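You operate a simulated robot arm through the tools that you are given. There is no shell and no other tool. Be economical: measure what you need, move in short steps, check, and stop when the job is done.

You run a simulated robot arm. Do the job below in one go: nothing can be reset, and whatever is moved stays where it is left.

TASK
Brush the yellow earpiece's bore clean and lay it in the lime dish.
Fine: press it on the green rim pad for the work; green brush back.
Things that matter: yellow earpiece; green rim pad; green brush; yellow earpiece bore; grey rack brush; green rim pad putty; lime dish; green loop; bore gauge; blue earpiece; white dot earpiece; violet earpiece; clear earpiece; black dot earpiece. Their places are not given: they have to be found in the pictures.

It is judged by the outcome, as a careful person would: the job done as asked, and still so three seconds after it is handed in. It fails if anything else is knocked over, pushed out of place, dropped, spilled or broken.

THE ROBOT
A 7-joint arm with a two-finger parallel gripper, fixed in place. Base frame: the origin is at the foot of the arm, x ahead of it, y to its left, z up. Lengths are in cm, angles in degrees, forces in N, time in s.
Its first joint turns from -66.0 to 66.0 degrees. Payload 1.57 kg.
The TCP is the grasp point between the finger pads, 3 cm short of the fingertips. In the tool frame z runs along the fingers and y along their closing line. The gripper opens to 11 cm. The fingers are 2.4 cm wide and 1.2 cm thick; the gripper's body (4.8 by 11.2 cm) begins 7.8 cm behind the TCP.
Orientation is told as [roll, pitch, yaw] about the base's x, y, z axes, in that order, counted from this pose: with the fingers straight down and closing along the base's y, the tool's x points along the base's -x, its y along +y and its z along -z.

THE INTERFACE
- The arm moves only by the tool jog_arm. Its argument "plan" is a list of rows, each an object of numbers (a shift or turn left out is 0, a gripper value left out holds the last): "dx", "dy", "dz": the shift along the base's x, y, z in cm; "ax", "ay", "az": the turn, a rotation vector about the base's x, y, z in degrees; "hand": the finger opening in cm, from 0 to 11. In form: [{"dx": .., "dy": .., "dz": .., "ax": .., "ay": .., "az": .., "hand": ..}, ...]. A call has 1 to 8 rows; each row shifts and turns the commanded pose from where the row before left it. A row lasts 0.2 s, in which the tool goes at most 5 cm and 8.6 degrees; a call with a longer step from one row to the next is refused whole, and so is a gripper value outside its range. A pose out of reach is approached as far as the arm can. The call stops where the force on the tool passes 40 N (or 10 N more than at its start, if that is more) or the arm is blocked; 0.2 s more then pass. Each finger travels about 10.8 cm/s and halts on what it meets, pressing with about 43 N; the grip force reading is that of the motor and also rises with nothing between the fingers. The clock runs only during rows and for 0.2 s after the last one: add rows that do not move to give the fingers time. It gives the time, the measured TCP pose, the force on the tool (base axes), the opening and the grip force at its end, in the units of the frame above (readings bear some noise).
- Cameras (640 x 400 px; columns grow to the right, rows downward): "scene" is fixed at [18.46, -41.03, 137.12]; the picture's right is [0.58, -0.82, 0.00], its down [-0.55, -0.39, -0.74] and it looks along [0.60, 0.43, -0.68] (base axes); focal length 339 px, centre (320, 200). "wrist" rides on the gripper at [-3.6, 0, -8] in the tool frame; the picture's right is [0.00, -1.00, 0.00], its down [0.97, 0.00, -0.24] and it looks along [0.24, 0.00, 0.97] (tool axes); focal length 218 px, centre (320, 200).
- snapshot(camera): a new picture of that camera. No time passes.
- measure_at(camera, pixels): for up to 12 pixels [column, row] of the newest picture of that camera ("zoom" is the newest enlarged one), the place [x, y, z] in the base frame of the surface seen there, good to about 0.2 cm, but the place of the scene camera against the robot may be out by one fixed shift of up to 2.5 cm in any direction. No time passes.
- inspect(camera, box): a new picture of the part [left, top, right, bottom] of that camera's present view, enlarged. No time passes.
- finish_job(): hands the job in; it is judged then, once.

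Go step by step. Measure first, check grasps and placings, and put right what went wrong. The budget is 80 turns and 34 pictures, counting those below and the enlarged ones. Unless the task says otherwise, let go and move clear before handing in, and close with one line.

The tools are called after "Emit:" as name(argument=value, ...) on one line, values as JSON. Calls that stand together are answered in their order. jog_arm: Moves the arm, as the interface text tells. Its arguments: {"type":"object","properties":{"plan":{"type":"array","items":{"type":"object","properties":{"dx":{"type":"number"},"dy":{"type":"number"},"dz":{"type":"number"},"ax":{"type":"number"},"ay":{"type":"number"},"az":{"type":"number"},"hand":{"type":"number"}}}}},"required":["plan"]} The other tools are called the same way: snapshot (camera) takes a picture; measure_at (camera, pixels) gives the place of the surface under pixels of a picture; inspect (camera, box) takes an enlarged picture of a part of a camera's view; finish_job () hands the job in.

At the start:

```text
t: 0.0
tool_pos: [42.69, -13.5, 115.93]
tool_rot: [0.0, 0.0, 0.0]
force: [-0.2, 0.4, 0.2]
grip_width: 11.01
grip_force: 0.1
```

scene: 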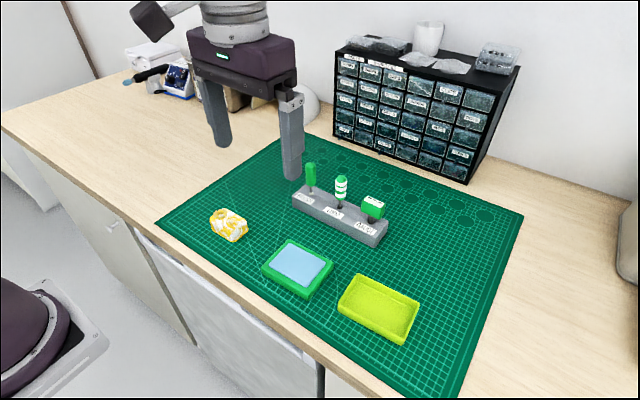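
wrist: 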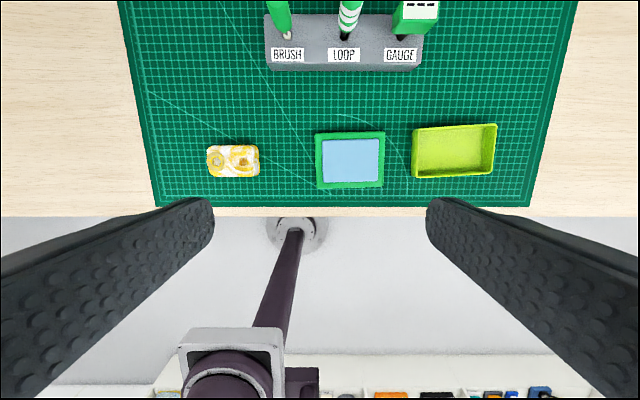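

The earpiece is at wrist (233,161), the green-rimmed putty pad at (350,160), the lime dish at (454,150), and the rack with brush, loop and gauge at the top. I'll enlarge these and measure them.

Emit:
inspect(camera="wrist", box=[190, 120, 290, 200])

Emit:
inspect(camera="scene", box=[200, 150, 400, 280])

Emit:
measure_at(camera="wrist", pixels=[[208, 161], [259, 161], [233, 146], [233, 177], [317, 133], [384, 187], [350, 160], [412, 128], [494, 172], [454, 150], [266, 65], [422, 65]])

```text
5.00 times, centred on (240, 160) of wrist
```

zoom: 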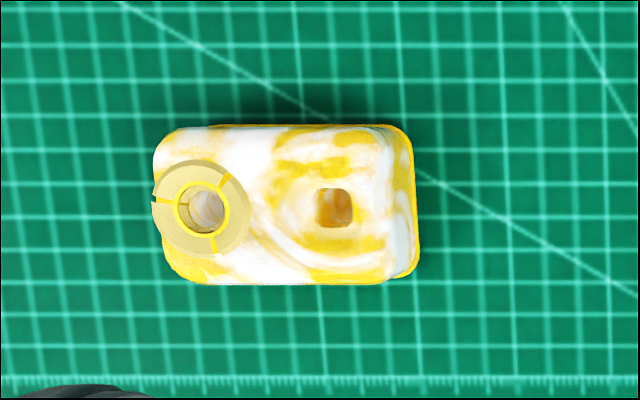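

```text
3.08 times, centred on (300, 215) of scene
```

zoom: 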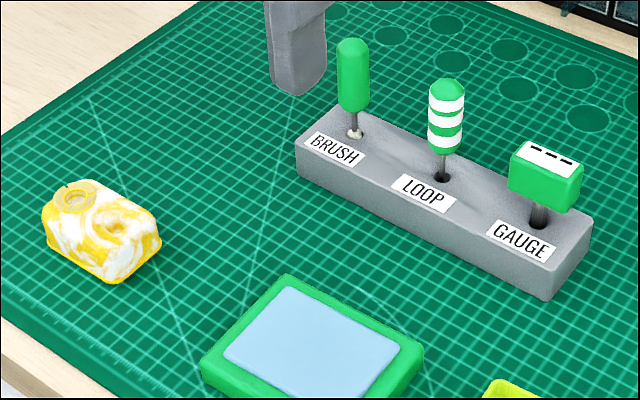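

```text
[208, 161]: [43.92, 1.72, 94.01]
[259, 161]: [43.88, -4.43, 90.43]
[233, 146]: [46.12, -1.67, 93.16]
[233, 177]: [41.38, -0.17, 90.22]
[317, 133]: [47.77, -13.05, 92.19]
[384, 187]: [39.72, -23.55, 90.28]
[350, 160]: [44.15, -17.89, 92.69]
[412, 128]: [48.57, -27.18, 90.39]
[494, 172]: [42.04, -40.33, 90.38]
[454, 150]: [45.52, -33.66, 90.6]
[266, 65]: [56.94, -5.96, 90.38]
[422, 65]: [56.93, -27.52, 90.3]
```

Both cameras put the mat at z≈90.4, not 22, so I'll trust the measurements. Next I'll bring the wrist camera over the earpiece at (44,-1.2) to look at it more closely.

Emit:
jog_arm(plan=[{"dx": 0.6, "dy": 3.1, "dz": -3}, {"dx": 0.6, "dy": 3.1, "dz": -3}, {"dx": 0.6, "dy": 3.1, "dz": -3}, {"dx": 0.6, "dy": 3.0, "dz": -3}, {}])

Emit:
snapshot(camera="wrist")

```text
t: 1.2
tool_pos: [45.03, -1.19, 103.73]
tool_rot: [0.0, 0.0, 0.0]
force: [0.5, 0.1, -0.2]
grip_width: 11.02
grip_force: 0.1
```

```text
29 pictures are left
```

wrist: 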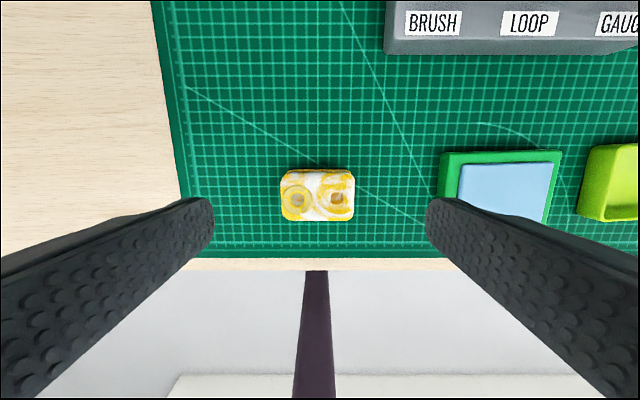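

Emit:
inspect(camera="wrist", box=[270, 160, 366, 230])

Emit:
measure_at(camera="wrist", pixels=[[282, 196], [352, 196], [317, 175], [317, 215], [298, 199], [337, 199], [309, 199], [325, 188], [345, 174], [290, 212], [460, 170], [520, 195]])

```text
5.71 times, centred on (318, 195) of wrist
```

zoom: 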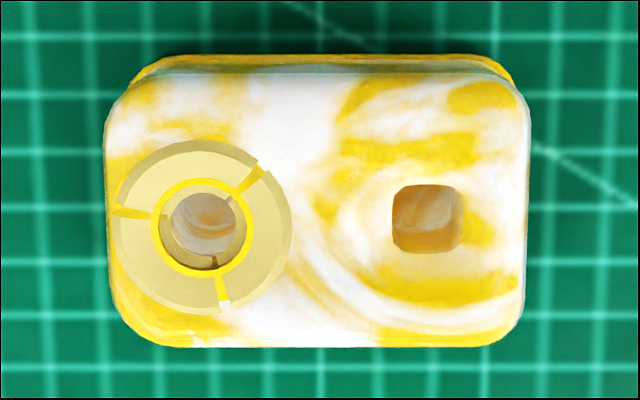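

```text
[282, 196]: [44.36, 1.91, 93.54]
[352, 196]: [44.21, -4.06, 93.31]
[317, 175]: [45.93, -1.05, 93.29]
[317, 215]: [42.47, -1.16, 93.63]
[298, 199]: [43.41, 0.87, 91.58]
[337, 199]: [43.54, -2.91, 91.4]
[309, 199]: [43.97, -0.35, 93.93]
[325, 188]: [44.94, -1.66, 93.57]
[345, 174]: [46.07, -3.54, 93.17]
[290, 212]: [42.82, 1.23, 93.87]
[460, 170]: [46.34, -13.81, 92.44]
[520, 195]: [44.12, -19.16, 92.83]
```

The earpiece is 6.2 × 4 cm and about 3.2 tall, centred at (44.05,-1.12). The collared round bore is at about (43.95,0.57) and faces up, and there is a square hole at (44.0,-2.75). I'll go down and grip it by its ends, with the fingertips at z≈91.2.

Emit:
jog_arm(plan=[{"dx": -0.98, "dy": 0.07, "dz": -3.5}, {"dz": -3.5}, {"dz": -2.4}, {"hand": 6.8}, {}, {}])

Emit:
snapshot(camera="wrist")

```text
t: 2.6
tool_pos: [44.08, -1.08, 94.62]
tool_rot: [0.0, 0.1, 0.0]
force: [-0.4, 0.6, -0.1]
grip_width: 6.81
grip_force: 0.1
```

```text
27 pictures are left
```

wrist: 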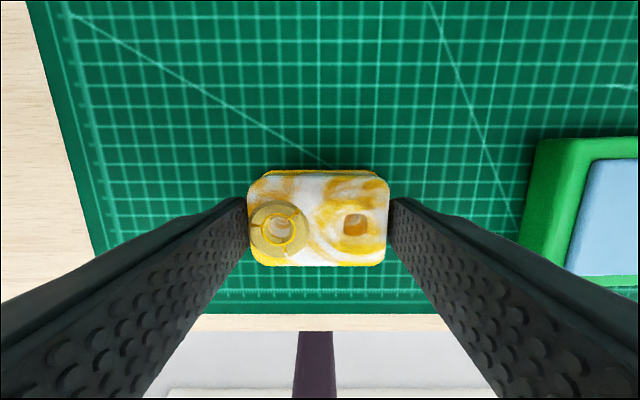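

The fingers sit evenly on either side of the earpiece. I'll enlarge the view to check the collar's clearance and its height.

Emit:
inspect(camera="wrist", box=[235, 160, 405, 275])

Emit:
measure_at(camera="zoom", pixels=[[100, 260], [250, 260], [172, 205], [172, 320], [170, 265], [455, 245], [60, 130], [560, 130], [330, 80], [330, 380], [145, 265], [60, 370]])

```text
3.48 times, centred on (320, 218) of wrist
```

zoom: 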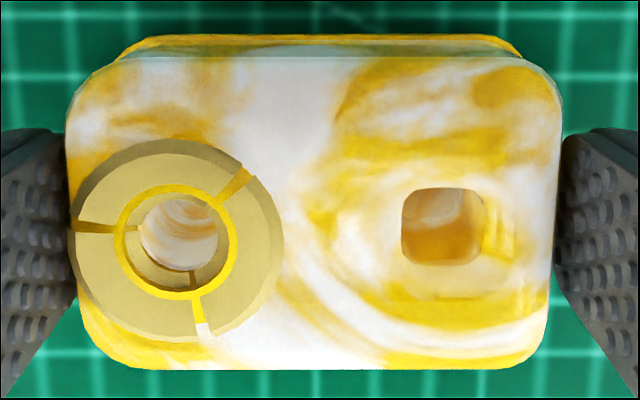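

```text
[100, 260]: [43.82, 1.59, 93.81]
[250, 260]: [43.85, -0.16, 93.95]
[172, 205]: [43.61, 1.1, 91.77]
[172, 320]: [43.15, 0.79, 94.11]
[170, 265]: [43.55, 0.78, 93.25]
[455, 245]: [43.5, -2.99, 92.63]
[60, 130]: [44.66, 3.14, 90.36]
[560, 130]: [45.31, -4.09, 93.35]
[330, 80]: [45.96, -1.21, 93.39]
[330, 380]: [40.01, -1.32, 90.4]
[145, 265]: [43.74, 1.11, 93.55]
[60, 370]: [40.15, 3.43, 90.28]
```

The gap looks good: the collar top is at z≈94 and it stays within the body outline. I'll grip and lift.

Emit:
jog_arm(plan=[{"hand": 5.6}, {}, {}, {"dz": 2}, {"dz": 2}, {}])

Emit:
snapshot(camera="wrist")

```text
t: 4.0
tool_pos: [43.94, -1.18, 98.51]
tool_rot: [0.0, 0.0, 0.0]
force: [1.5, -0.1, 0.4]
grip_width: 5.61
grip_force: 0.1
```

```text
25 pictures are left
```

wrist: 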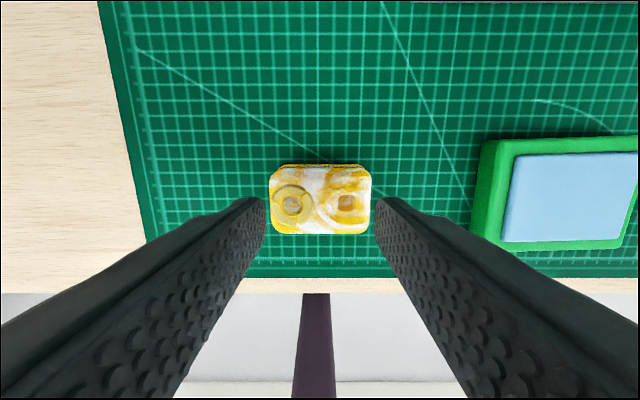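

The opening reads 5.61 with no grip force, and the earpiece is still on the mat, so it is narrower than I measured. I'll go back down and close further.

Emit:
jog_arm(plan=[{"hand": 6.8}, {"dz": -2, "dx": 0.1, "dy": 0.05}, {"dz": -2.1}, {}, {"hand": 4.0}, {}, {}, {}])

Emit:
snapshot(camera="wrist")

```text
t: 5.8
tool_pos: [44.17, -1.3, 94.36]
tool_rot: [0.0, -0.1, 0.1]
force: [1.1, -0.1, 0.2]
grip_width: 6.54
grip_force: 42.9
```

```text
24 pictures are left
```

wrist: 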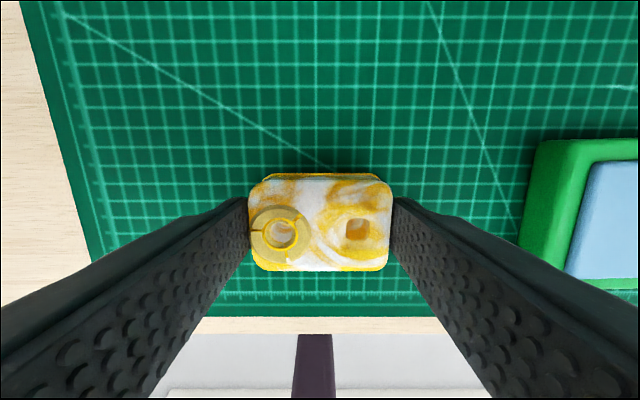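

Now it is gripped at 6.54 with 42.9 N. I'll lift gently and check that it holds.

Emit:
jog_arm(plan=[{"dz": 0.4}, {"dz": 0.6}, {"dz": 1}, {}])

```text
t: 6.8
tool_pos: [44.07, -1.11, 96.35]
tool_rot: [0.0, 0.0, 0.0]
force: [-0.9, -0.6, -0.6]
grip_width: 6.54
grip_force: 43.2
```

It is holding. I'll raise it further and move partway toward the pad, then measure the pad from there.

Emit:
jog_arm(plan=[{"dz": 3}, {"dz": 3}, {"dy": -4.5}, {"dy": -4.5}, {"dy": -4}, {}])

Emit:
snapshot(camera="wrist")

```text
t: 8.2
tool_pos: [44.03, -14.13, 102.47]
tool_rot: [0.0, 0.0, 0.0]
force: [-0.2, 0.6, -0.1]
grip_width: 6.54
grip_force: 42.9
```

```text
23 pictures are left
```

wrist: 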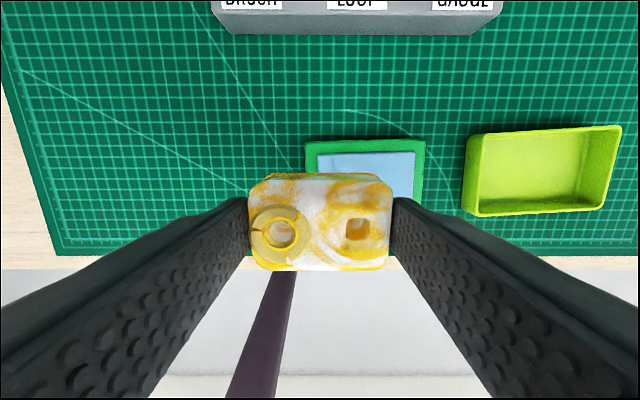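

Emit:
measure_at(camera="wrist", pixels=[[307, 141], [425, 141], [424, 190], [415, 153], [318, 154], [413, 190], [419, 170], [365, 147], [467, 160], [617, 130], [612, 200], [545, 170]])

Emit:
measure_at(camera="scene", pixels=[[287, 242], [333, 263], [310, 294], [265, 267], [299, 266], [289, 250], [323, 264], [306, 283], [275, 266]])

```text
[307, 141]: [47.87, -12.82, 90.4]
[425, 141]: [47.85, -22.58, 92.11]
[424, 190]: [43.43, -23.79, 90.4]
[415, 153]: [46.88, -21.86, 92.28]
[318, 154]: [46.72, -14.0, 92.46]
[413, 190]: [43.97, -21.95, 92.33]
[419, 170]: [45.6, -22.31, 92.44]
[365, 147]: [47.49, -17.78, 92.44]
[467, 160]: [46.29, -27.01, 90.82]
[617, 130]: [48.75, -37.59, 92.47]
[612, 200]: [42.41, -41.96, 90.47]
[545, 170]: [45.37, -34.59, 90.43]
```

```text
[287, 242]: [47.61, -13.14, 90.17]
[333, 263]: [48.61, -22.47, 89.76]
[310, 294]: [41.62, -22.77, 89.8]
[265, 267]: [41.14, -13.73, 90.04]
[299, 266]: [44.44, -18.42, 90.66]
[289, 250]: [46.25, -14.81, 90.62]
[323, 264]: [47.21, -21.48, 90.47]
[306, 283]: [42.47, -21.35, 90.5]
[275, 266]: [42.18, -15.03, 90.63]
```

The putty spans about x 41.5–46.9 and y -14 to -21.9, with its top at z≈92.4. I'll move over (44.2,-18.0) and lower until just above it.

Emit:
jog_arm(plan=[{"dx": 0.15, "dy": -3.87}, {"dz": -3}, {"dz": -2.3}, {}, {"dz": -0.5}, {"dz": -0.3}, {"dz": -0.2}, {}])

```text
t: 10.0
tool_pos: [44.41, -18.0, 96.35]
tool_rot: [0.0, -0.2, 0.0]
force: [-0.1, -9.1, 36.0]
grip_width: 6.55
grip_force: 43.0
```

It is pressed on with 36 N. I'll let it settle there briefly, then release and lift to check.

Emit:
jog_arm(plan=[{}, {}, {"hand": 8.5}, {}, {"dz": 2.5}, {"dz": 4.5}, {"dz": 4}, {}])

Emit:
snapshot(camera="wrist")

```text
t: 11.8
tool_pos: [44.2, -17.77, 106.92]
tool_rot: [0.0, 0.0, 0.0]
force: [0.3, -0.6, 0.5]
grip_width: 8.51
grip_force: 0.1
```

```text
22 pictures are left
```

wrist: 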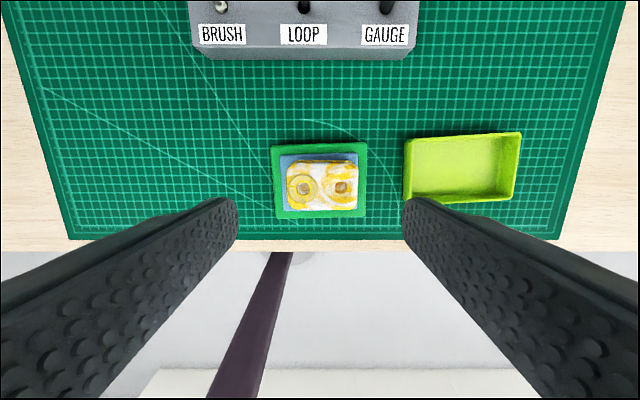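

The earpiece sits upright on the pad but appears offset toward the lower right. I'll enlarge the view and measure it.

Emit:
inspect(camera="wrist", box=[264, 134, 376, 222])

Emit:
measure_at(camera="zoom", pixels=[[60, 100], [585, 100], [140, 250], [533, 250], [330, 425], [330, 110], [165, 310], [280, 310], [226, 255], [226, 368], [438, 305], [100, 300]])

```text
4.55 times, centred on (320, 178) of wrist
```

zoom: 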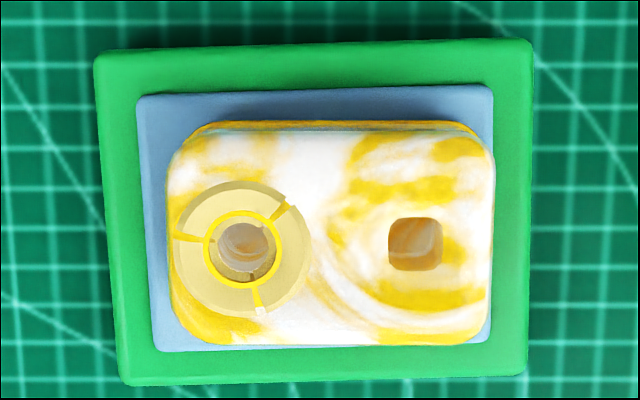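

```text
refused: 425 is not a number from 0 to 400
```

The earpiece lies within the putty, with its collared bore facing up. I'll measure the bore's position.

Emit:
measure_at(camera="zoom", pixels=[[185, 260], [295, 260], [243, 195], [243, 305], [215, 240], [190, 215], [285, 280], [415, 310], [490, 240], [245, 248], [415, 245], [300, 150]])

Emit:
measure_at(camera="wrist", pixels=[[222, 6], [305, 6], [386, 6], [197, 45], [417, 45], [193, 10], [420, 10], [222, 52], [305, 52], [240, 10], [260, 20], [207, 20]])

```text
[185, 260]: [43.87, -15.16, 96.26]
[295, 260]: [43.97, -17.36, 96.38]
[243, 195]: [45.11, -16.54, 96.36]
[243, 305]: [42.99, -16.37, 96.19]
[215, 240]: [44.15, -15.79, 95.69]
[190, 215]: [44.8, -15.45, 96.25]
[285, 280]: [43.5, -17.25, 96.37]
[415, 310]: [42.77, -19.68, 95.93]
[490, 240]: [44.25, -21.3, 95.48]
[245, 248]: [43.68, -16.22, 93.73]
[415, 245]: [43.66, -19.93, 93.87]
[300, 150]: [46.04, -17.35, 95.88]
```

```text
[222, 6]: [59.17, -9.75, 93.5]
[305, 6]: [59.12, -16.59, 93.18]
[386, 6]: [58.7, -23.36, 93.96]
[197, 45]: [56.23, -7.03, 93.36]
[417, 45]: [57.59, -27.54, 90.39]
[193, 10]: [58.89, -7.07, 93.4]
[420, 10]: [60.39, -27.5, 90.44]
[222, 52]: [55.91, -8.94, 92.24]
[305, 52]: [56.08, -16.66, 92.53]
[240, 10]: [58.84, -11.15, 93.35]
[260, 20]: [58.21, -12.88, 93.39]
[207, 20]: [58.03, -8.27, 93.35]
```

The bore is at about (44.1,-16.3), with its rim at z 96.3. Next is the brush: its rack hole is near (59.2,-9.8), so I'll measure its height from the scene view.

Emit:
inspect(camera="scene", box=[285, 150, 395, 250])

Emit:
measure_at(camera="zoom", pixels=[[145, 55], [150, 80], [150, 110], [150, 140], [130, 100], [168, 100], [155, 175], [157, 190], [325, 110], [500, 200], [30, 190], [320, 150]])

```text
4.00 times, centred on (340, 200) of scene
```

zoom: 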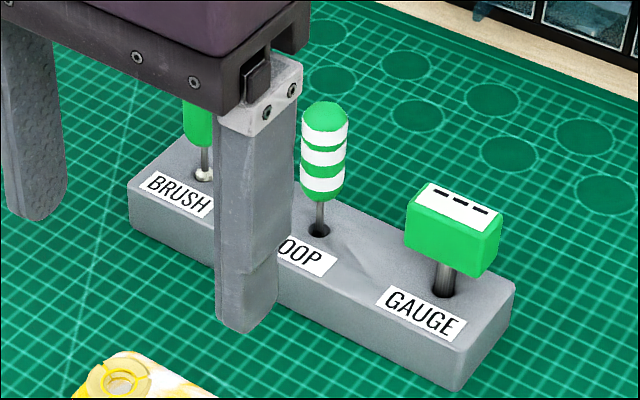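

```text
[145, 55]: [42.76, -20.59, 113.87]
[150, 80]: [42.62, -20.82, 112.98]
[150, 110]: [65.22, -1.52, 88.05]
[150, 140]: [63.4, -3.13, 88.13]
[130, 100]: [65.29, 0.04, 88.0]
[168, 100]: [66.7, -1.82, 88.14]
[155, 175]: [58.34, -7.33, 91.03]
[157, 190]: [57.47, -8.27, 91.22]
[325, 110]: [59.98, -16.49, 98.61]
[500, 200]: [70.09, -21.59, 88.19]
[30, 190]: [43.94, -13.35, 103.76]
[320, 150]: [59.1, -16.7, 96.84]
```

The handle runs from about z 95 to 101 and is about 2 cm across. I'll move over toward it, keeping the tips above 105, and see whether the arm reaches.

Emit:
jog_arm(plan=[{"dz": 2.5, "hand": 6}, {"dx": 3, "dy": 2}, {"dx": 3, "dy": 2}, {"dx": 3, "dy": 2}, {"dx": 3, "dy": 2}, {}])

Emit:
snapshot(camera="wrist")

```text
t: 13.2
tool_pos: [56.58, -10.04, 109.77]
tool_rot: [0.0, 0.0, 0.0]
force: [-0.5, 0.2, -0.9]
grip_width: 5.99
grip_force: 0.1
```

```text
19 pictures are left
```

wrist: 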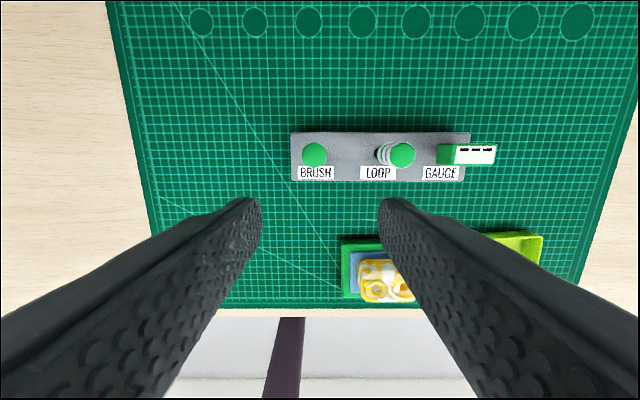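

The arm reaches, and the brush top is visible at (314,154). I'll measure it.

Emit:
measure_at(camera="wrist", pixels=[[314, 154], [303, 154], [326, 154], [314, 143], [314, 165], [401, 154], [292, 134], [468, 134], [310, 158], [318, 150]])

Emit:
inspect(camera="wrist", box=[284, 125, 364, 185])

```text
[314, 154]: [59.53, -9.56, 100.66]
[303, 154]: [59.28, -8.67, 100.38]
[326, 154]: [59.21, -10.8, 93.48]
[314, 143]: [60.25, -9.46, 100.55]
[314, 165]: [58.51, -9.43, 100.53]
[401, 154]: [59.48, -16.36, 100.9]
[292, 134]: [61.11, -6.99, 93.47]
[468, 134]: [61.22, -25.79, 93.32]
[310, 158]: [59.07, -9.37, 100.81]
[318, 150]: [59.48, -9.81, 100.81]
```

```text
6.67 times, centred on (324, 155) of wrist
```

zoom: 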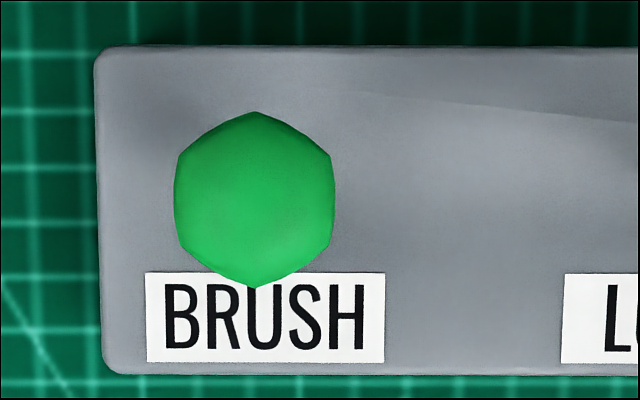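

The handle is hexagonal with its flats facing ±y, which suits the fingers. It is centred at (59.3,-9.55) with its top at 100.8. I'll go down to TCP 99.5 and grip it.

Emit:
jog_arm(plan=[{"dx": 2.75, "dy": 0.5, "hand": 5}, {"dz": -4}, {"dz": -4}, {"dz": -2.27}, {}, {"hand": 1}, {}, {}])

```text
t: 15.0
tool_pos: [58.94, -9.44, 99.46]
tool_rot: [0.0, 0.0, 0.0]
force: [0.4, -0.5, 0.8]
grip_width: 1.83
grip_force: 33.1
```

It is gripped at 1.83 cm. I'll lift straight up and look at the tool.

Emit:
jog_arm(plan=[{}, {"dz": 1}, {"dz": 2}, {"dz": 3}, {"dz": 3}, {"dz": 2}, {}])

Emit:
snapshot(camera="scene")

Emit:
snapshot(camera="wrist")

```text
t: 16.6
tool_pos: [58.97, -9.57, 110.39]
tool_rot: [0.0, 0.1, 0.0]
force: [-0.4, 0.3, 0.2]
grip_width: 1.82
grip_force: 32.7
```

```text
17 pictures are left
```

scene: 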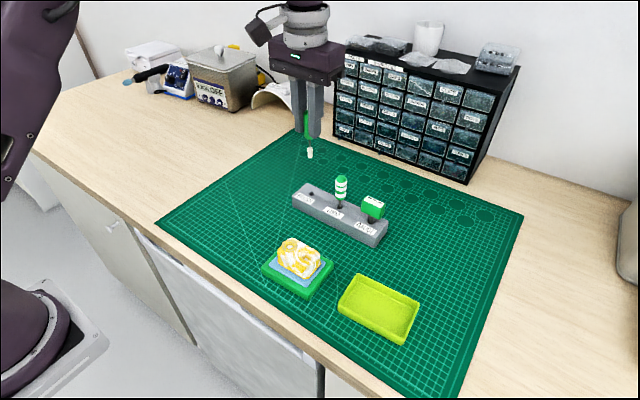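

```text
16 pictures are left
```

wrist: 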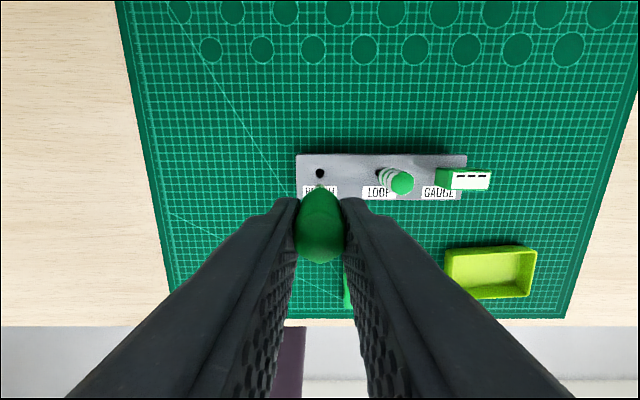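

The brush is held and its tip hangs free at scene (310,153). I'll look closely at the brush and measure the tip, and also the rack hole for the return.

Emit:
inspect(camera="scene", box=[280, 100, 340, 165])

Emit:
measure_at(camera="scene", pixels=[[310, 158], [310, 150], [308, 147], [306, 135], [299, 259], [290, 248], [311, 192], [308, 130]])

Emit:
measure_at(camera="wrist", pixels=[[320, 173], [324, 167], [314, 173], [326, 173], [320, 230], [320, 200], [300, 155], [465, 156]])

```text
6.15 times, centred on (310, 132) of scene
```

zoom: 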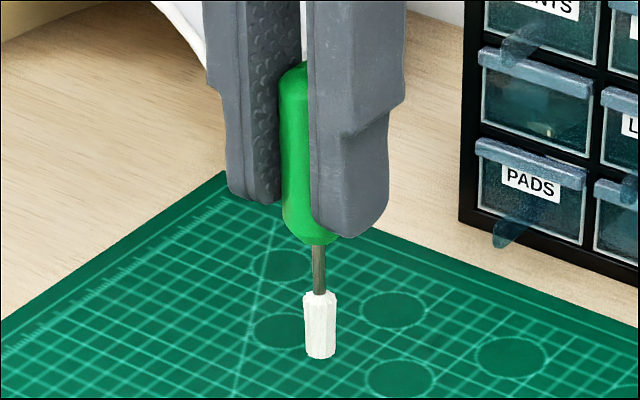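

```text
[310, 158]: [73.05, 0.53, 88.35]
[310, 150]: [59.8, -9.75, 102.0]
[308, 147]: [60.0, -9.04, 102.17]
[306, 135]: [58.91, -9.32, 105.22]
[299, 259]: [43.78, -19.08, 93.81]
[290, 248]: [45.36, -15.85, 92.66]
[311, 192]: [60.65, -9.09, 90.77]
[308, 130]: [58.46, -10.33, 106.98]
```

```text
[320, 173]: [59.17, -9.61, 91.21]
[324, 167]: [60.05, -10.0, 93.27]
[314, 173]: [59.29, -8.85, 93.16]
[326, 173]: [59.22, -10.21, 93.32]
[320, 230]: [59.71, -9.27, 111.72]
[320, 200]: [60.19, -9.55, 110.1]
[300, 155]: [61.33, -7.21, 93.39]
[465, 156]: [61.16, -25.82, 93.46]
```

The brush tip is about 8.4 cm below the TCP with a bristle diameter of about 0.95 cm, and the rack hole is at (59.25,-9.55). I'll carry the brush over the bore at (44.1,-16.28) and lower it to about 1 cm above the collar.

Emit:
jog_arm(plan=[{"dx": -3.8, "dy": -1.7}, {"dx": -3.8, "dy": -1.7}, {"dx": -3.8, "dy": -1.7}, {"dx": -3.78, "dy": -1.71}, {"dz": -2.5}, {"dz": -2.0}, {}])

Emit:
inspect(camera="scene", box=[260, 205, 340, 285])

Emit:
snapshot(camera="wrist")

```text
t: 18.2
tool_pos: [43.61, -16.39, 105.96]
tool_rot: [0.0, 0.0, 0.0]
force: [0.3, -0.9, -0.5]
grip_width: 1.84
grip_force: 32.5
```

```text
5.00 times, centred on (300, 245) of scene
```

zoom: 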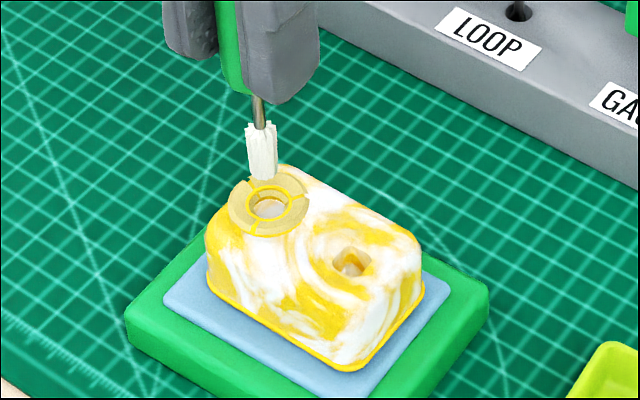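

```text
13 pictures are left
```

wrist: 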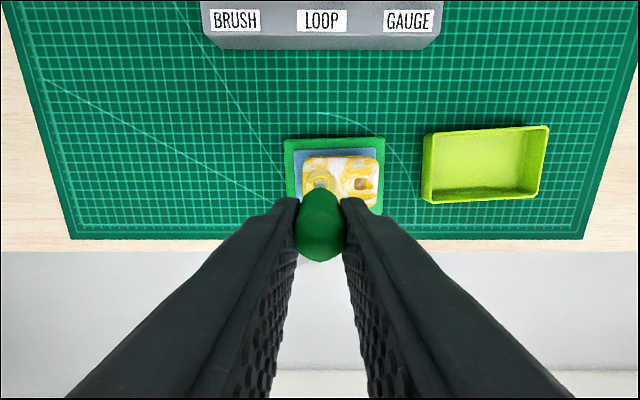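

The bristle tip at zoom (263,178) is about 1.1 cm above the bore ring at (269,205). I'll measure both in this same view to refine their alignment.

Emit:
measure_at(camera="zoom", pixels=[[263, 175], [258, 165], [268, 165], [263, 155], [250, 150], [276, 150], [237, 205], [300, 205], [268, 180], [268, 230], [263, 140], [261, 112]])

Emit:
inspect(camera="wrist", box=[280, 150, 390, 219])

```text
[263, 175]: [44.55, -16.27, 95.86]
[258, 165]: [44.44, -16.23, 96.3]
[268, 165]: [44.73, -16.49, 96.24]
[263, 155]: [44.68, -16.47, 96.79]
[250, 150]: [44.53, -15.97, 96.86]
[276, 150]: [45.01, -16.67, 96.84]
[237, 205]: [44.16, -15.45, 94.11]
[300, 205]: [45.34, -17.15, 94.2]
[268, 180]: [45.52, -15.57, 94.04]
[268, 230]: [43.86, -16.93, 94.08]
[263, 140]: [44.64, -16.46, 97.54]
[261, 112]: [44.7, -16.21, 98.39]
```

```text
5.80 times, centred on (335, 184) of wrist
```

zoom: 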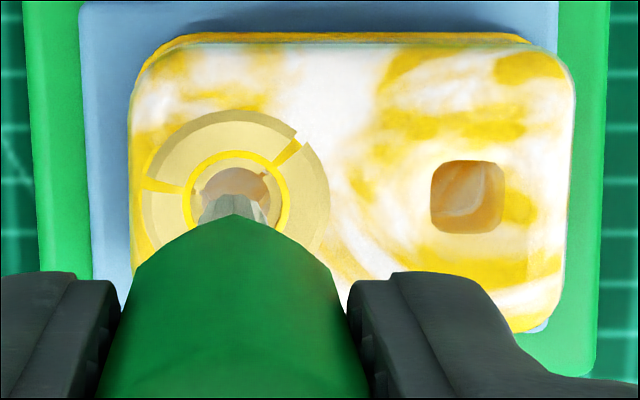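

The two views agree to within about 0.1 cm, with the bore slightly toward +x and -y. I'll correct by (+0.1,-0.06) and lower to just inside the mouth in small steps.

Emit:
jog_arm(plan=[{"dx": 0.1, "dy": -0.06}, {"dz": -0.6}, {"dz": -0.4}, {"dz": -0.3}, {"dz": -0.3}, {}])

Emit:
inspect(camera="scene", box=[270, 215, 320, 265])

```text
t: 19.6
tool_pos: [44.04, -16.28, 104.33]
tool_rot: [0.1, 0.1, 0.0]
force: [-0.2, -0.2, -0.4]
grip_width: 1.81
grip_force: 33.0
```

```text
8.00 times, centred on (295, 240) of scene
```

zoom: 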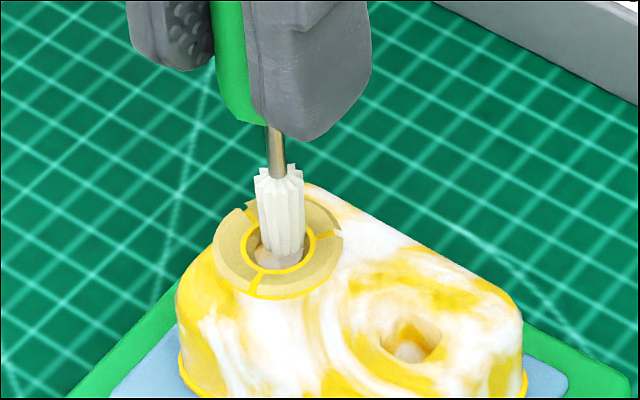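

The tip at zoom (284,252) sits in the ring at (280,248), with no force and about 0.06 cm off to the right. I'll nudge it and go deeper slowly.

Emit:
jog_arm(plan=[{"dx": -0.04, "dy": 0.05}, {"dz": -0.3}, {"dz": -0.3}, {"dz": -0.3}, {"dz": -0.3}, {}])

Emit:
inspect(camera="scene", box=[270, 215, 320, 265])

```text
t: 21.0
tool_pos: [43.88, -16.2, 103.04]
tool_rot: [0.0, -0.1, 0.1]
force: [0.2, 0.1, -0.9]
grip_width: 1.83
grip_force: 33.2
```

```text
8.00 times, centred on (295, 240) of scene
```

zoom: 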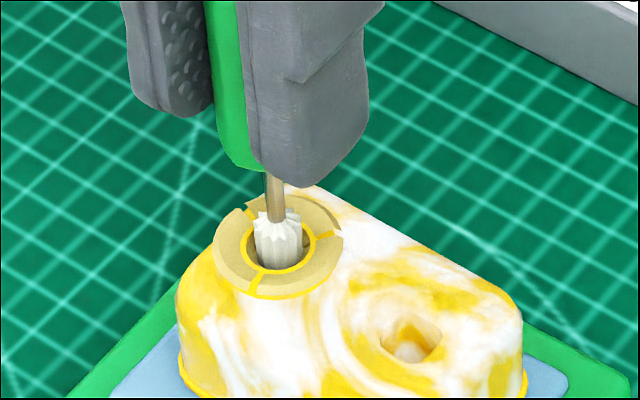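

The brush is inside the bore with no force. I'll go further down in small steps, watching the force.

Emit:
jog_arm(plan=[{"dz": -0.3}, {"dz": -0.3}, {"dz": -0.3}, {}])

```text
t: 22.0
tool_pos: [44.02, -16.3, 102.17]
tool_rot: [0.0, 0.0, 0.1]
force: [-0.3, 0.2, 1.6]
grip_width: 1.81
grip_force: 32.5
```

Emit:
jog_arm(plan=[{"dz": -0.2}, {"dz": -0.2}, {}])

```text
t: 22.5
tool_pos: [43.88, -16.36, 102.17]
tool_rot: [-0.1, -0.2, 0.1]
force: [-4.3, 2.0, 13.6]
grip_width: 1.82
grip_force: 32.5
stopped in row 2: the force on the tool passed its limit (the readings are from after the stop); the commanded pose is now the measured one
```

The brush touched the bore floor at TCP 102.17, which is full depth. I'll back off and make several scrubbing strokes inside the bore.

Emit:
jog_arm(plan=[{"dz": 0.4, "dx": 0.06, "dy": 0.05}, {"dz": 0.7}, {"dz": 0.6}, {"dz": -0.6}, {"dz": -0.6}, {"dz": -0.3}, {}])

```text
t: 24.1
tool_pos: [44.17, -16.22, 102.29]
tool_rot: [0.0, -0.2, 0.0]
force: [-6.5, -0.2, 0.8]
grip_width: 1.85
grip_force: 32.9
```

There is a -6.5 N side force in x, so I'll ease back by -0.12 in x and make more strokes.

Emit:
jog_arm(plan=[{"dx": -0.12}, {"dz": 0.7}, {"dz": 0.7}, {"dz": -0.7}, {"dz": -0.7}, {"dz": 0.7}, {"dz": 0.7}, {}])

Emit:
jog_arm(plan=[{"dz": -0.7}, {"dz": -0.7}, {"dz": 0.7}, {"dz": 0.7}, {"dz": -0.7}, {"dz": -0.7}, {}])

```text
t: 25.9
tool_pos: [43.92, -16.37, 103.58]
tool_rot: [-0.2, -0.2, 0.0]
force: [-0.3, 0.6, -0.6]
grip_width: 1.88
grip_force: 32.5
```

```text
t: 27.5
tool_pos: [44.06, -16.35, 102.24]
tool_rot: [0.0, -0.3, 0.0]
force: [-0.7, 0.3, 8.1]
grip_width: 1.84
grip_force: 32.5
```

Five strokes are done. I'll withdraw straight up and check the bore and pad.

Emit:
jog_arm(plan=[{"dz": 0.8}, {"dz": 1}, {"dz": 2}, {"dz": 2.5}, {"dz": 2}, {}])

Emit:
inspect(camera="scene", box=[260, 195, 340, 285])

```text
t: 28.9
tool_pos: [43.87, -16.5, 110.59]
tool_rot: [-0.1, -0.1, 0.0]
force: [-0.2, -0.5, 0.4]
grip_width: 1.86
grip_force: 32.6
```

```text
4.44 times, centred on (300, 240) of scene
```

zoom: 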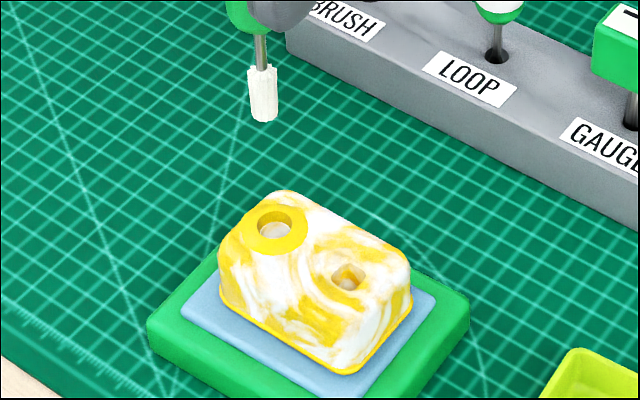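

The tan debris ring around the bore is gone, leaving a clean yellow ring, and the earpiece hasn't moved. Next I'll carry the brush back above its rack hole.

Emit:
jog_arm(plan=[{"dx": 3.8, "dy": 1.73}, {"dx": 3.8, "dy": 1.73}, {"dx": 3.8, "dy": 1.73}, {"dx": 3.8, "dy": 1.72}, {}, {}])

Emit:
jog_arm(plan=[{"dz": -3}, {"dz": -3}, {"dz": -1}, {}, {}])

Emit:
jog_arm(plan=[{}])

Emit:
inspect(camera="scene", box=[285, 150, 345, 210])

Emit:
inspect(camera="wrist", box=[280, 140, 390, 209])

```text
t: 30.3
tool_pos: [59.15, -9.28, 110.41]
tool_rot: [-0.1, -0.2, -0.1]
force: [-0.4, -0.8, -0.3]
grip_width: 1.86
grip_force: 33.1
```

```text
t: 31.5
tool_pos: [59.15, -9.32, 103.53]
tool_rot: [-0.2, -0.2, 0.0]
force: [-0.3, -0.4, -0.9]
grip_width: 1.85
grip_force: 33.0
```

```text
t: 31.9
tool_pos: [59.13, -9.41, 103.6]
tool_rot: [-0.2, -0.2, -0.1]
force: [0.2, 1.0, 0.3]
grip_width: 1.82
grip_force: 32.9
```

```text
6.67 times, centred on (315, 180) of scene
```

zoom: 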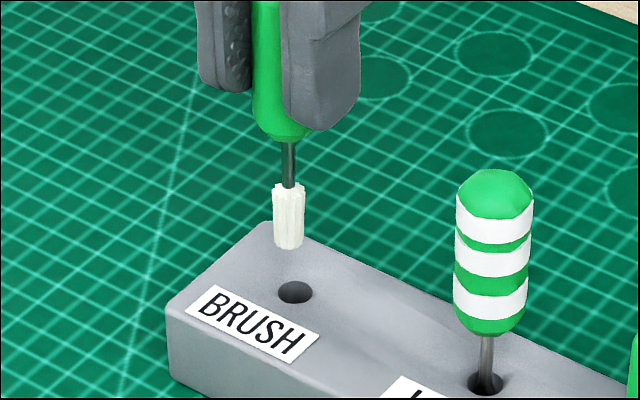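

```text
5.80 times, centred on (335, 174) of wrist
```

zoom: 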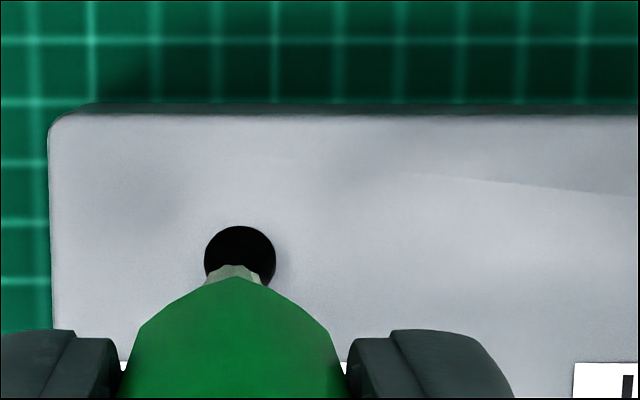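

The rack hole lies about +0.2 in x and -0.08 in y from the brush axis, and both views agree on that. I'll correct, lower to just above the hole and check again.

Emit:
jog_arm(plan=[{"dx": 0.2, "dy": -0.08}, {"dz": -0.7}, {"dz": -0.6}, {}])

Emit:
inspect(camera="scene", box=[290, 165, 330, 205])

Emit:
inspect(camera="wrist", box=[290, 160, 350, 198])

```text
t: 32.9
tool_pos: [59.34, -9.35, 102.12]
tool_rot: [0.0, -0.2, 0.0]
force: [-0.2, 1.3, 0.0]
grip_width: 1.85
grip_force: 32.9
```

```text
10.00 times, centred on (310, 185) of scene
```

zoom: 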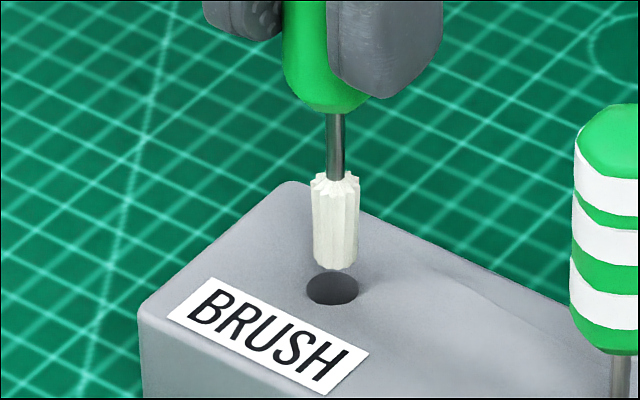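

```text
10.53 times, centred on (320, 179) of wrist
```

zoom: 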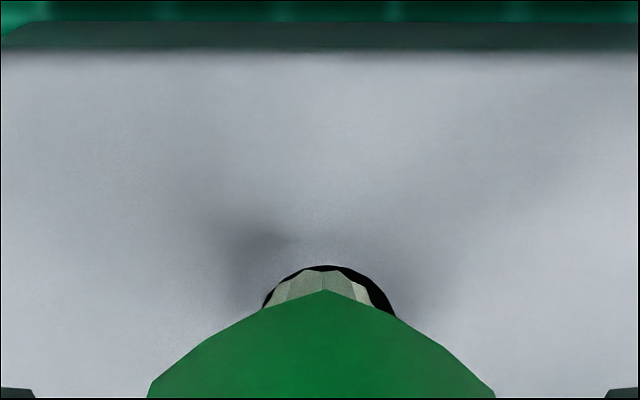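

It is nearly centred over the hole. I'll nudge by (-0.12,-0.05) and lower it gently into the hole.

Emit:
jog_arm(plan=[{"dx": -0.12, "dy": -0.05}, {"dz": -0.3}, {"dz": -0.3}, {"dz": -0.3}, {"dz": -0.2}, {}])

Emit:
inspect(camera="scene", box=[290, 165, 330, 205])

```text
t: 34.3
tool_pos: [59.32, -9.46, 101.15]
tool_rot: [-0.1, -0.2, -0.1]
force: [0.1, -0.1, -0.1]
grip_width: 1.86
grip_force: 33.3
```

```text
10.00 times, centred on (310, 185) of scene
```

zoom: 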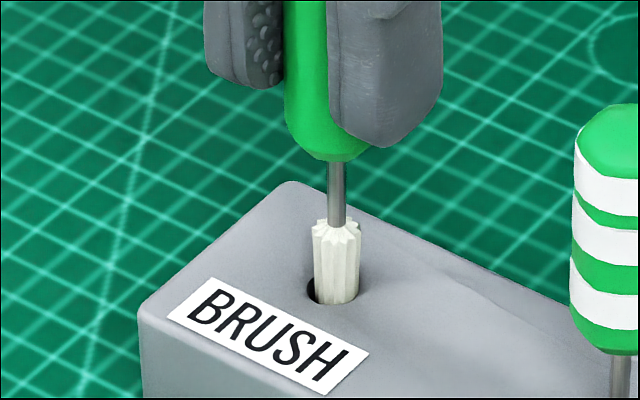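

The tip has entered the hole with no force. I'll trim x slightly and keep lowering toward the original seat at TCP≈99.4.

Emit:
jog_arm(plan=[{"dx": -0.07}, {"dz": -0.3}, {"dz": -0.3}, {"dz": -0.3}, {"dz": -0.3}, {}])

```text
t: 35.7
tool_pos: [59.11, -9.54, 99.9]
tool_rot: [-0.1, -0.2, 0.0]
force: [-0.8, -0.3, -0.8]
grip_width: 1.85
grip_force: 32.9
```

Emit:
jog_arm(plan=[{"dz": -0.2}, {"dz": -0.15}, {"dz": -0.1}, {}])

```text
t: 36.7
tool_pos: [59.27, -9.54, 99.71]
tool_rot: [-0.3, -0.5, 0.0]
force: [-1.0, 1.9, 39.2]
grip_width: 1.82
grip_force: 33.5
```

It is seated, as the floor contact shows. I'll ease the pressure, open a little and lift clear.

Emit:
jog_arm(plan=[{"dz": 0.2}, {"hand": 2.6}, {"hand": 4.5}, {}, {"dz": 3}, {"dz": 4}, {"dz": 3}, {}])

Emit:
snapshot(camera="scene")

```text
t: 38.5
tool_pos: [59.03, -9.55, 109.87]
tool_rot: [-0.1, -0.2, 0.0]
force: [-0.7, 0.2, 0.5]
grip_width: 4.51
grip_force: 0.0
```

```text
3 pictures are left
```

scene: 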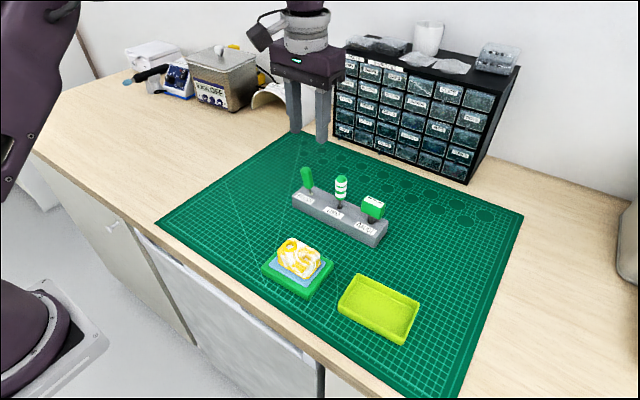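

The brush stands back in its rack hole. Next I'll move above the earpiece at (44.2,-18.0) with the fingers wide and lower around it.

Emit:
jog_arm(plan=[{"dx": -3.7, "dy": -2.1, "hand": 8.5}, {"dx": -3.7, "dy": -2.1}, {"dx": -3.7, "dy": -2.1}, {"dx": -3.7, "dy": -2.1}, {"dz": -4}, {"dz": -4}, {}])

Emit:
snapshot(camera="wrist")

```text
t: 40.1
tool_pos: [44.34, -17.67, 101.85]
tool_rot: [-0.1, -0.1, 0.1]
force: [0.0, -0.1, -0.1]
grip_width: 8.48
grip_force: 0.2
```

```text
2 pictures are left
```

wrist: 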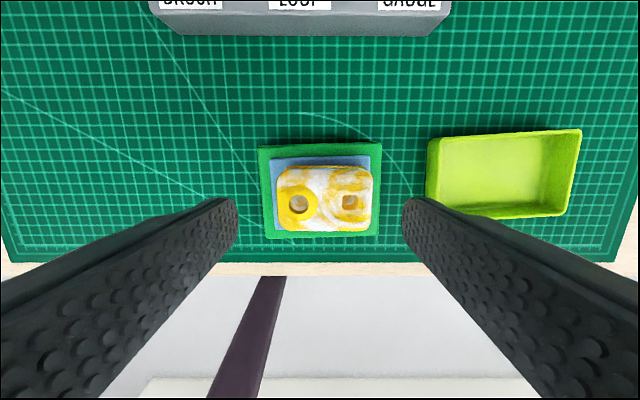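

The earpiece spans columns 277–375, so its centre is about 0.35 cm toward -y. I'll measure the dish in this picture before going down.

Emit:
measure_at(camera="wrist", pixels=[[440, 170], [555, 160], [500, 145], [500, 195], [500, 170], [430, 170], [575, 170], [500, 136], [495, 212], [326, 175], [278, 205], [374, 205]])

Emit:
jog_arm(plan=[{"dy": -0.33, "dx": -0.05}, {"dz": -3}, {"dz": -2.5}, {}, {"hand": 5}, {}, {}])

```text
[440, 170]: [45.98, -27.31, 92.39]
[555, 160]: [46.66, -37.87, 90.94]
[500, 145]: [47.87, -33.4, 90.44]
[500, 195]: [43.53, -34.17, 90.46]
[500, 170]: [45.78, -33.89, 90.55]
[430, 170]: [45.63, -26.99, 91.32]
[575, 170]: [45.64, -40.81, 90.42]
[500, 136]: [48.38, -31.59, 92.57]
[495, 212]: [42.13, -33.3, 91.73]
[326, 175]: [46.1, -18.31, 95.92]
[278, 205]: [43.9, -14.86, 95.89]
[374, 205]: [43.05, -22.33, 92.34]
```

```text
t: 41.7
tool_pos: [44.31, -18.35, 96.27]
tool_rot: [-0.2, -0.1, 0.1]
force: [0.1, 0.7, -0.4]
grip_width: 6.55
grip_force: 43.1
```

It is gripped at 6.55 with 43 N. The dish interior is centred near (45.2,-33.0), with its floor at about 90.5 and rim at 92.5. I'll peel the earpiece off the putty.

Emit:
jog_arm(plan=[{"dz": 0.3}, {"dz": 0.5}, {"dz": 1}, {"dz": 2}, {"dz": 2}, {}])

Emit:
measure_at(camera="scene", pixels=[[363, 273], [419, 302], [404, 342], [340, 309], [380, 305], [360, 288], [400, 322]])

```text
t: 43.1
tool_pos: [44.39, -18.25, 101.97]
tool_rot: [-0.1, -0.2, -0.1]
force: [0.5, -0.4, -0.9]
grip_width: 6.55
grip_force: 43.1
```

```text
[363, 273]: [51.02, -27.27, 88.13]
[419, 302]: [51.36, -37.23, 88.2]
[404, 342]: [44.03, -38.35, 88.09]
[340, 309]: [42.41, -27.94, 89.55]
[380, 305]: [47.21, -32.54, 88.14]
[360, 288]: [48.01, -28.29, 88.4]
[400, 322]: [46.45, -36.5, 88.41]
```

It came free at 6.55 cm with the grip intact. I'll carry it over the dish centre at (45.4,-32.85) and check with a picture before lowering.

Emit:
jog_arm(plan=[{"dx": 0.3, "dy": -3.7}, {"dx": 0.3, "dy": -3.7}, {"dx": 0.3, "dy": -3.7}, {"dx": 0.15, "dy": -3.5}, {"dz": -3}, {}])

Emit:
snapshot(camera="wrist")

```text
t: 44.5
tool_pos: [45.41, -33.05, 99.07]
tool_rot: [-0.1, -0.2, 0.1]
force: [-0.3, -0.4, -1.5]
grip_width: 6.53
grip_force: 42.8
```

```text
1 pictures are left
```

wrist: 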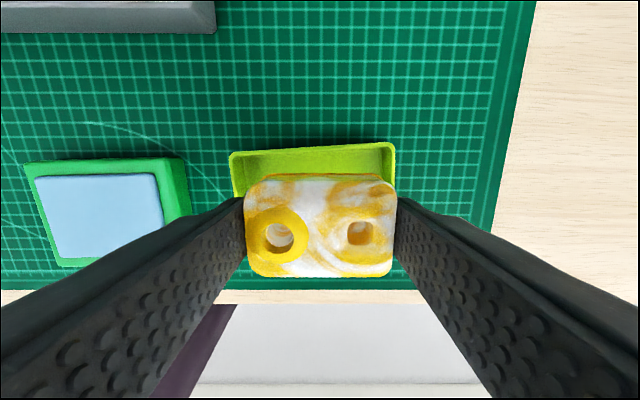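

Emit:
measure_at(camera="wrist", pixels=[[231, 155], [235, 160], [388, 148], [392, 150], [240, 185], [393, 178], [310, 148], [310, 170], [232, 190], [395, 180]])

```text
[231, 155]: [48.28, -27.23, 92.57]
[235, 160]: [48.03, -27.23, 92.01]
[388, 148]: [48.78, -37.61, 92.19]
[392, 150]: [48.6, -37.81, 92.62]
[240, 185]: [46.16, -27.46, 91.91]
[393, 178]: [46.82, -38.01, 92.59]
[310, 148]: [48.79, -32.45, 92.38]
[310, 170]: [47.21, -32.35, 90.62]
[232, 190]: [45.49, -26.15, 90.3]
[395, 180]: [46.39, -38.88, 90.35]
```

The dish interior is centred at about (45.3,-32.85), matching the tool, with about 0.8 cm clear on each finger's outer side. I'll lower gently to the floor.

Emit:
jog_arm(plan=[{"dy": 0.1, "dz": -2}, {"dz": -1.5}, {"dz": -0.5}, {"dz": -0.2}, {"dz": -0.1}, {}])

```text
t: 45.9
tool_pos: [45.43, -32.69, 94.62]
tool_rot: [-0.2, -0.2, 0.0]
force: [0.6, -0.4, -1.0]
grip_width: 6.54
grip_force: 43.2
```

Emit:
jog_arm(plan=[{"dz": -0.1}, {"dz": -0.05}, {}])

```text
t: 46.7
tool_pos: [45.47, -32.77, 94.69]
tool_rot: [-0.1, -0.2, 0.0]
force: [0.5, -0.5, -0.8]
grip_width: 6.56
grip_force: 43.2
```

Emit:
jog_arm(plan=[{"dz": -0.1}, {"dz": -0.05}, {}])

```text
t: 47.5
tool_pos: [45.46, -32.66, 94.32]
tool_rot: [-0.2, -0.2, -0.1]
force: [-0.4, 0.0, 0.0]
grip_width: 6.56
grip_force: 43.3
```

Emit:
jog_arm(plan=[{"dz": -0.1}, {"dz": -0.05}, {}])

```text
t: 48.3
tool_pos: [45.36, -32.63, 94.29]
tool_rot: [0.0, -0.2, 0.1]
force: [0.5, 0.1, -1.5]
grip_width: 6.52
grip_force: 42.7
```

There is still no contact, so I'll take one more small step.

Emit:
jog_arm(plan=[{"dz": -0.1}, {"dz": -0.1}, {}])

```text
t: 49.1
tool_pos: [45.49, -32.65, 94.26]
tool_rot: [-0.2, -0.4, 0.0]
force: [-6.7, 7.2, 34.7]
grip_width: 6.53
grip_force: 43.0
```

The 34.7 N reading shows the earpiece is on the dish floor. I'll relieve the pressure, open slightly so the fingers stay inside the walls, and rise clear.

Emit:
jog_arm(plan=[{"dz": 0.12}, {"hand": 7.3}, {}, {"dz": 2}, {"dz": 4}, {"dz": 4.5}, {"dz": 4.5}, {}])

Emit:
snapshot(camera="scene")

```text
t: 50.9
tool_pos: [45.53, -32.76, 109.24]
tool_rot: [-0.2, -0.2, 0.1]
force: [0.0, 0.5, -0.7]
grip_width: 7.28
grip_force: 0.1
```

```text
0 pictures are left
```

scene: 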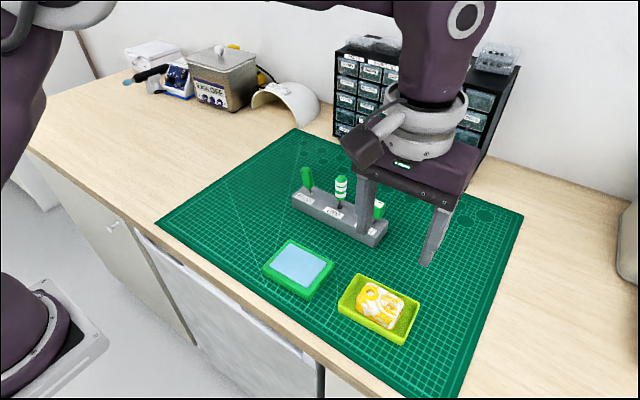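

The earpiece lies in the lime dish at (380,305), the brush is in its rack, the pad is in place and the gripper is clear, so I'm handing in.

Emit:
finish_job()

```text
The job is handed in.
```

The yellow earpiece's bore was brushed clean on the green rim pad, the green brush is back in its rack hole (possibly leaning slightly), and the earpiece lies in the lime dish.
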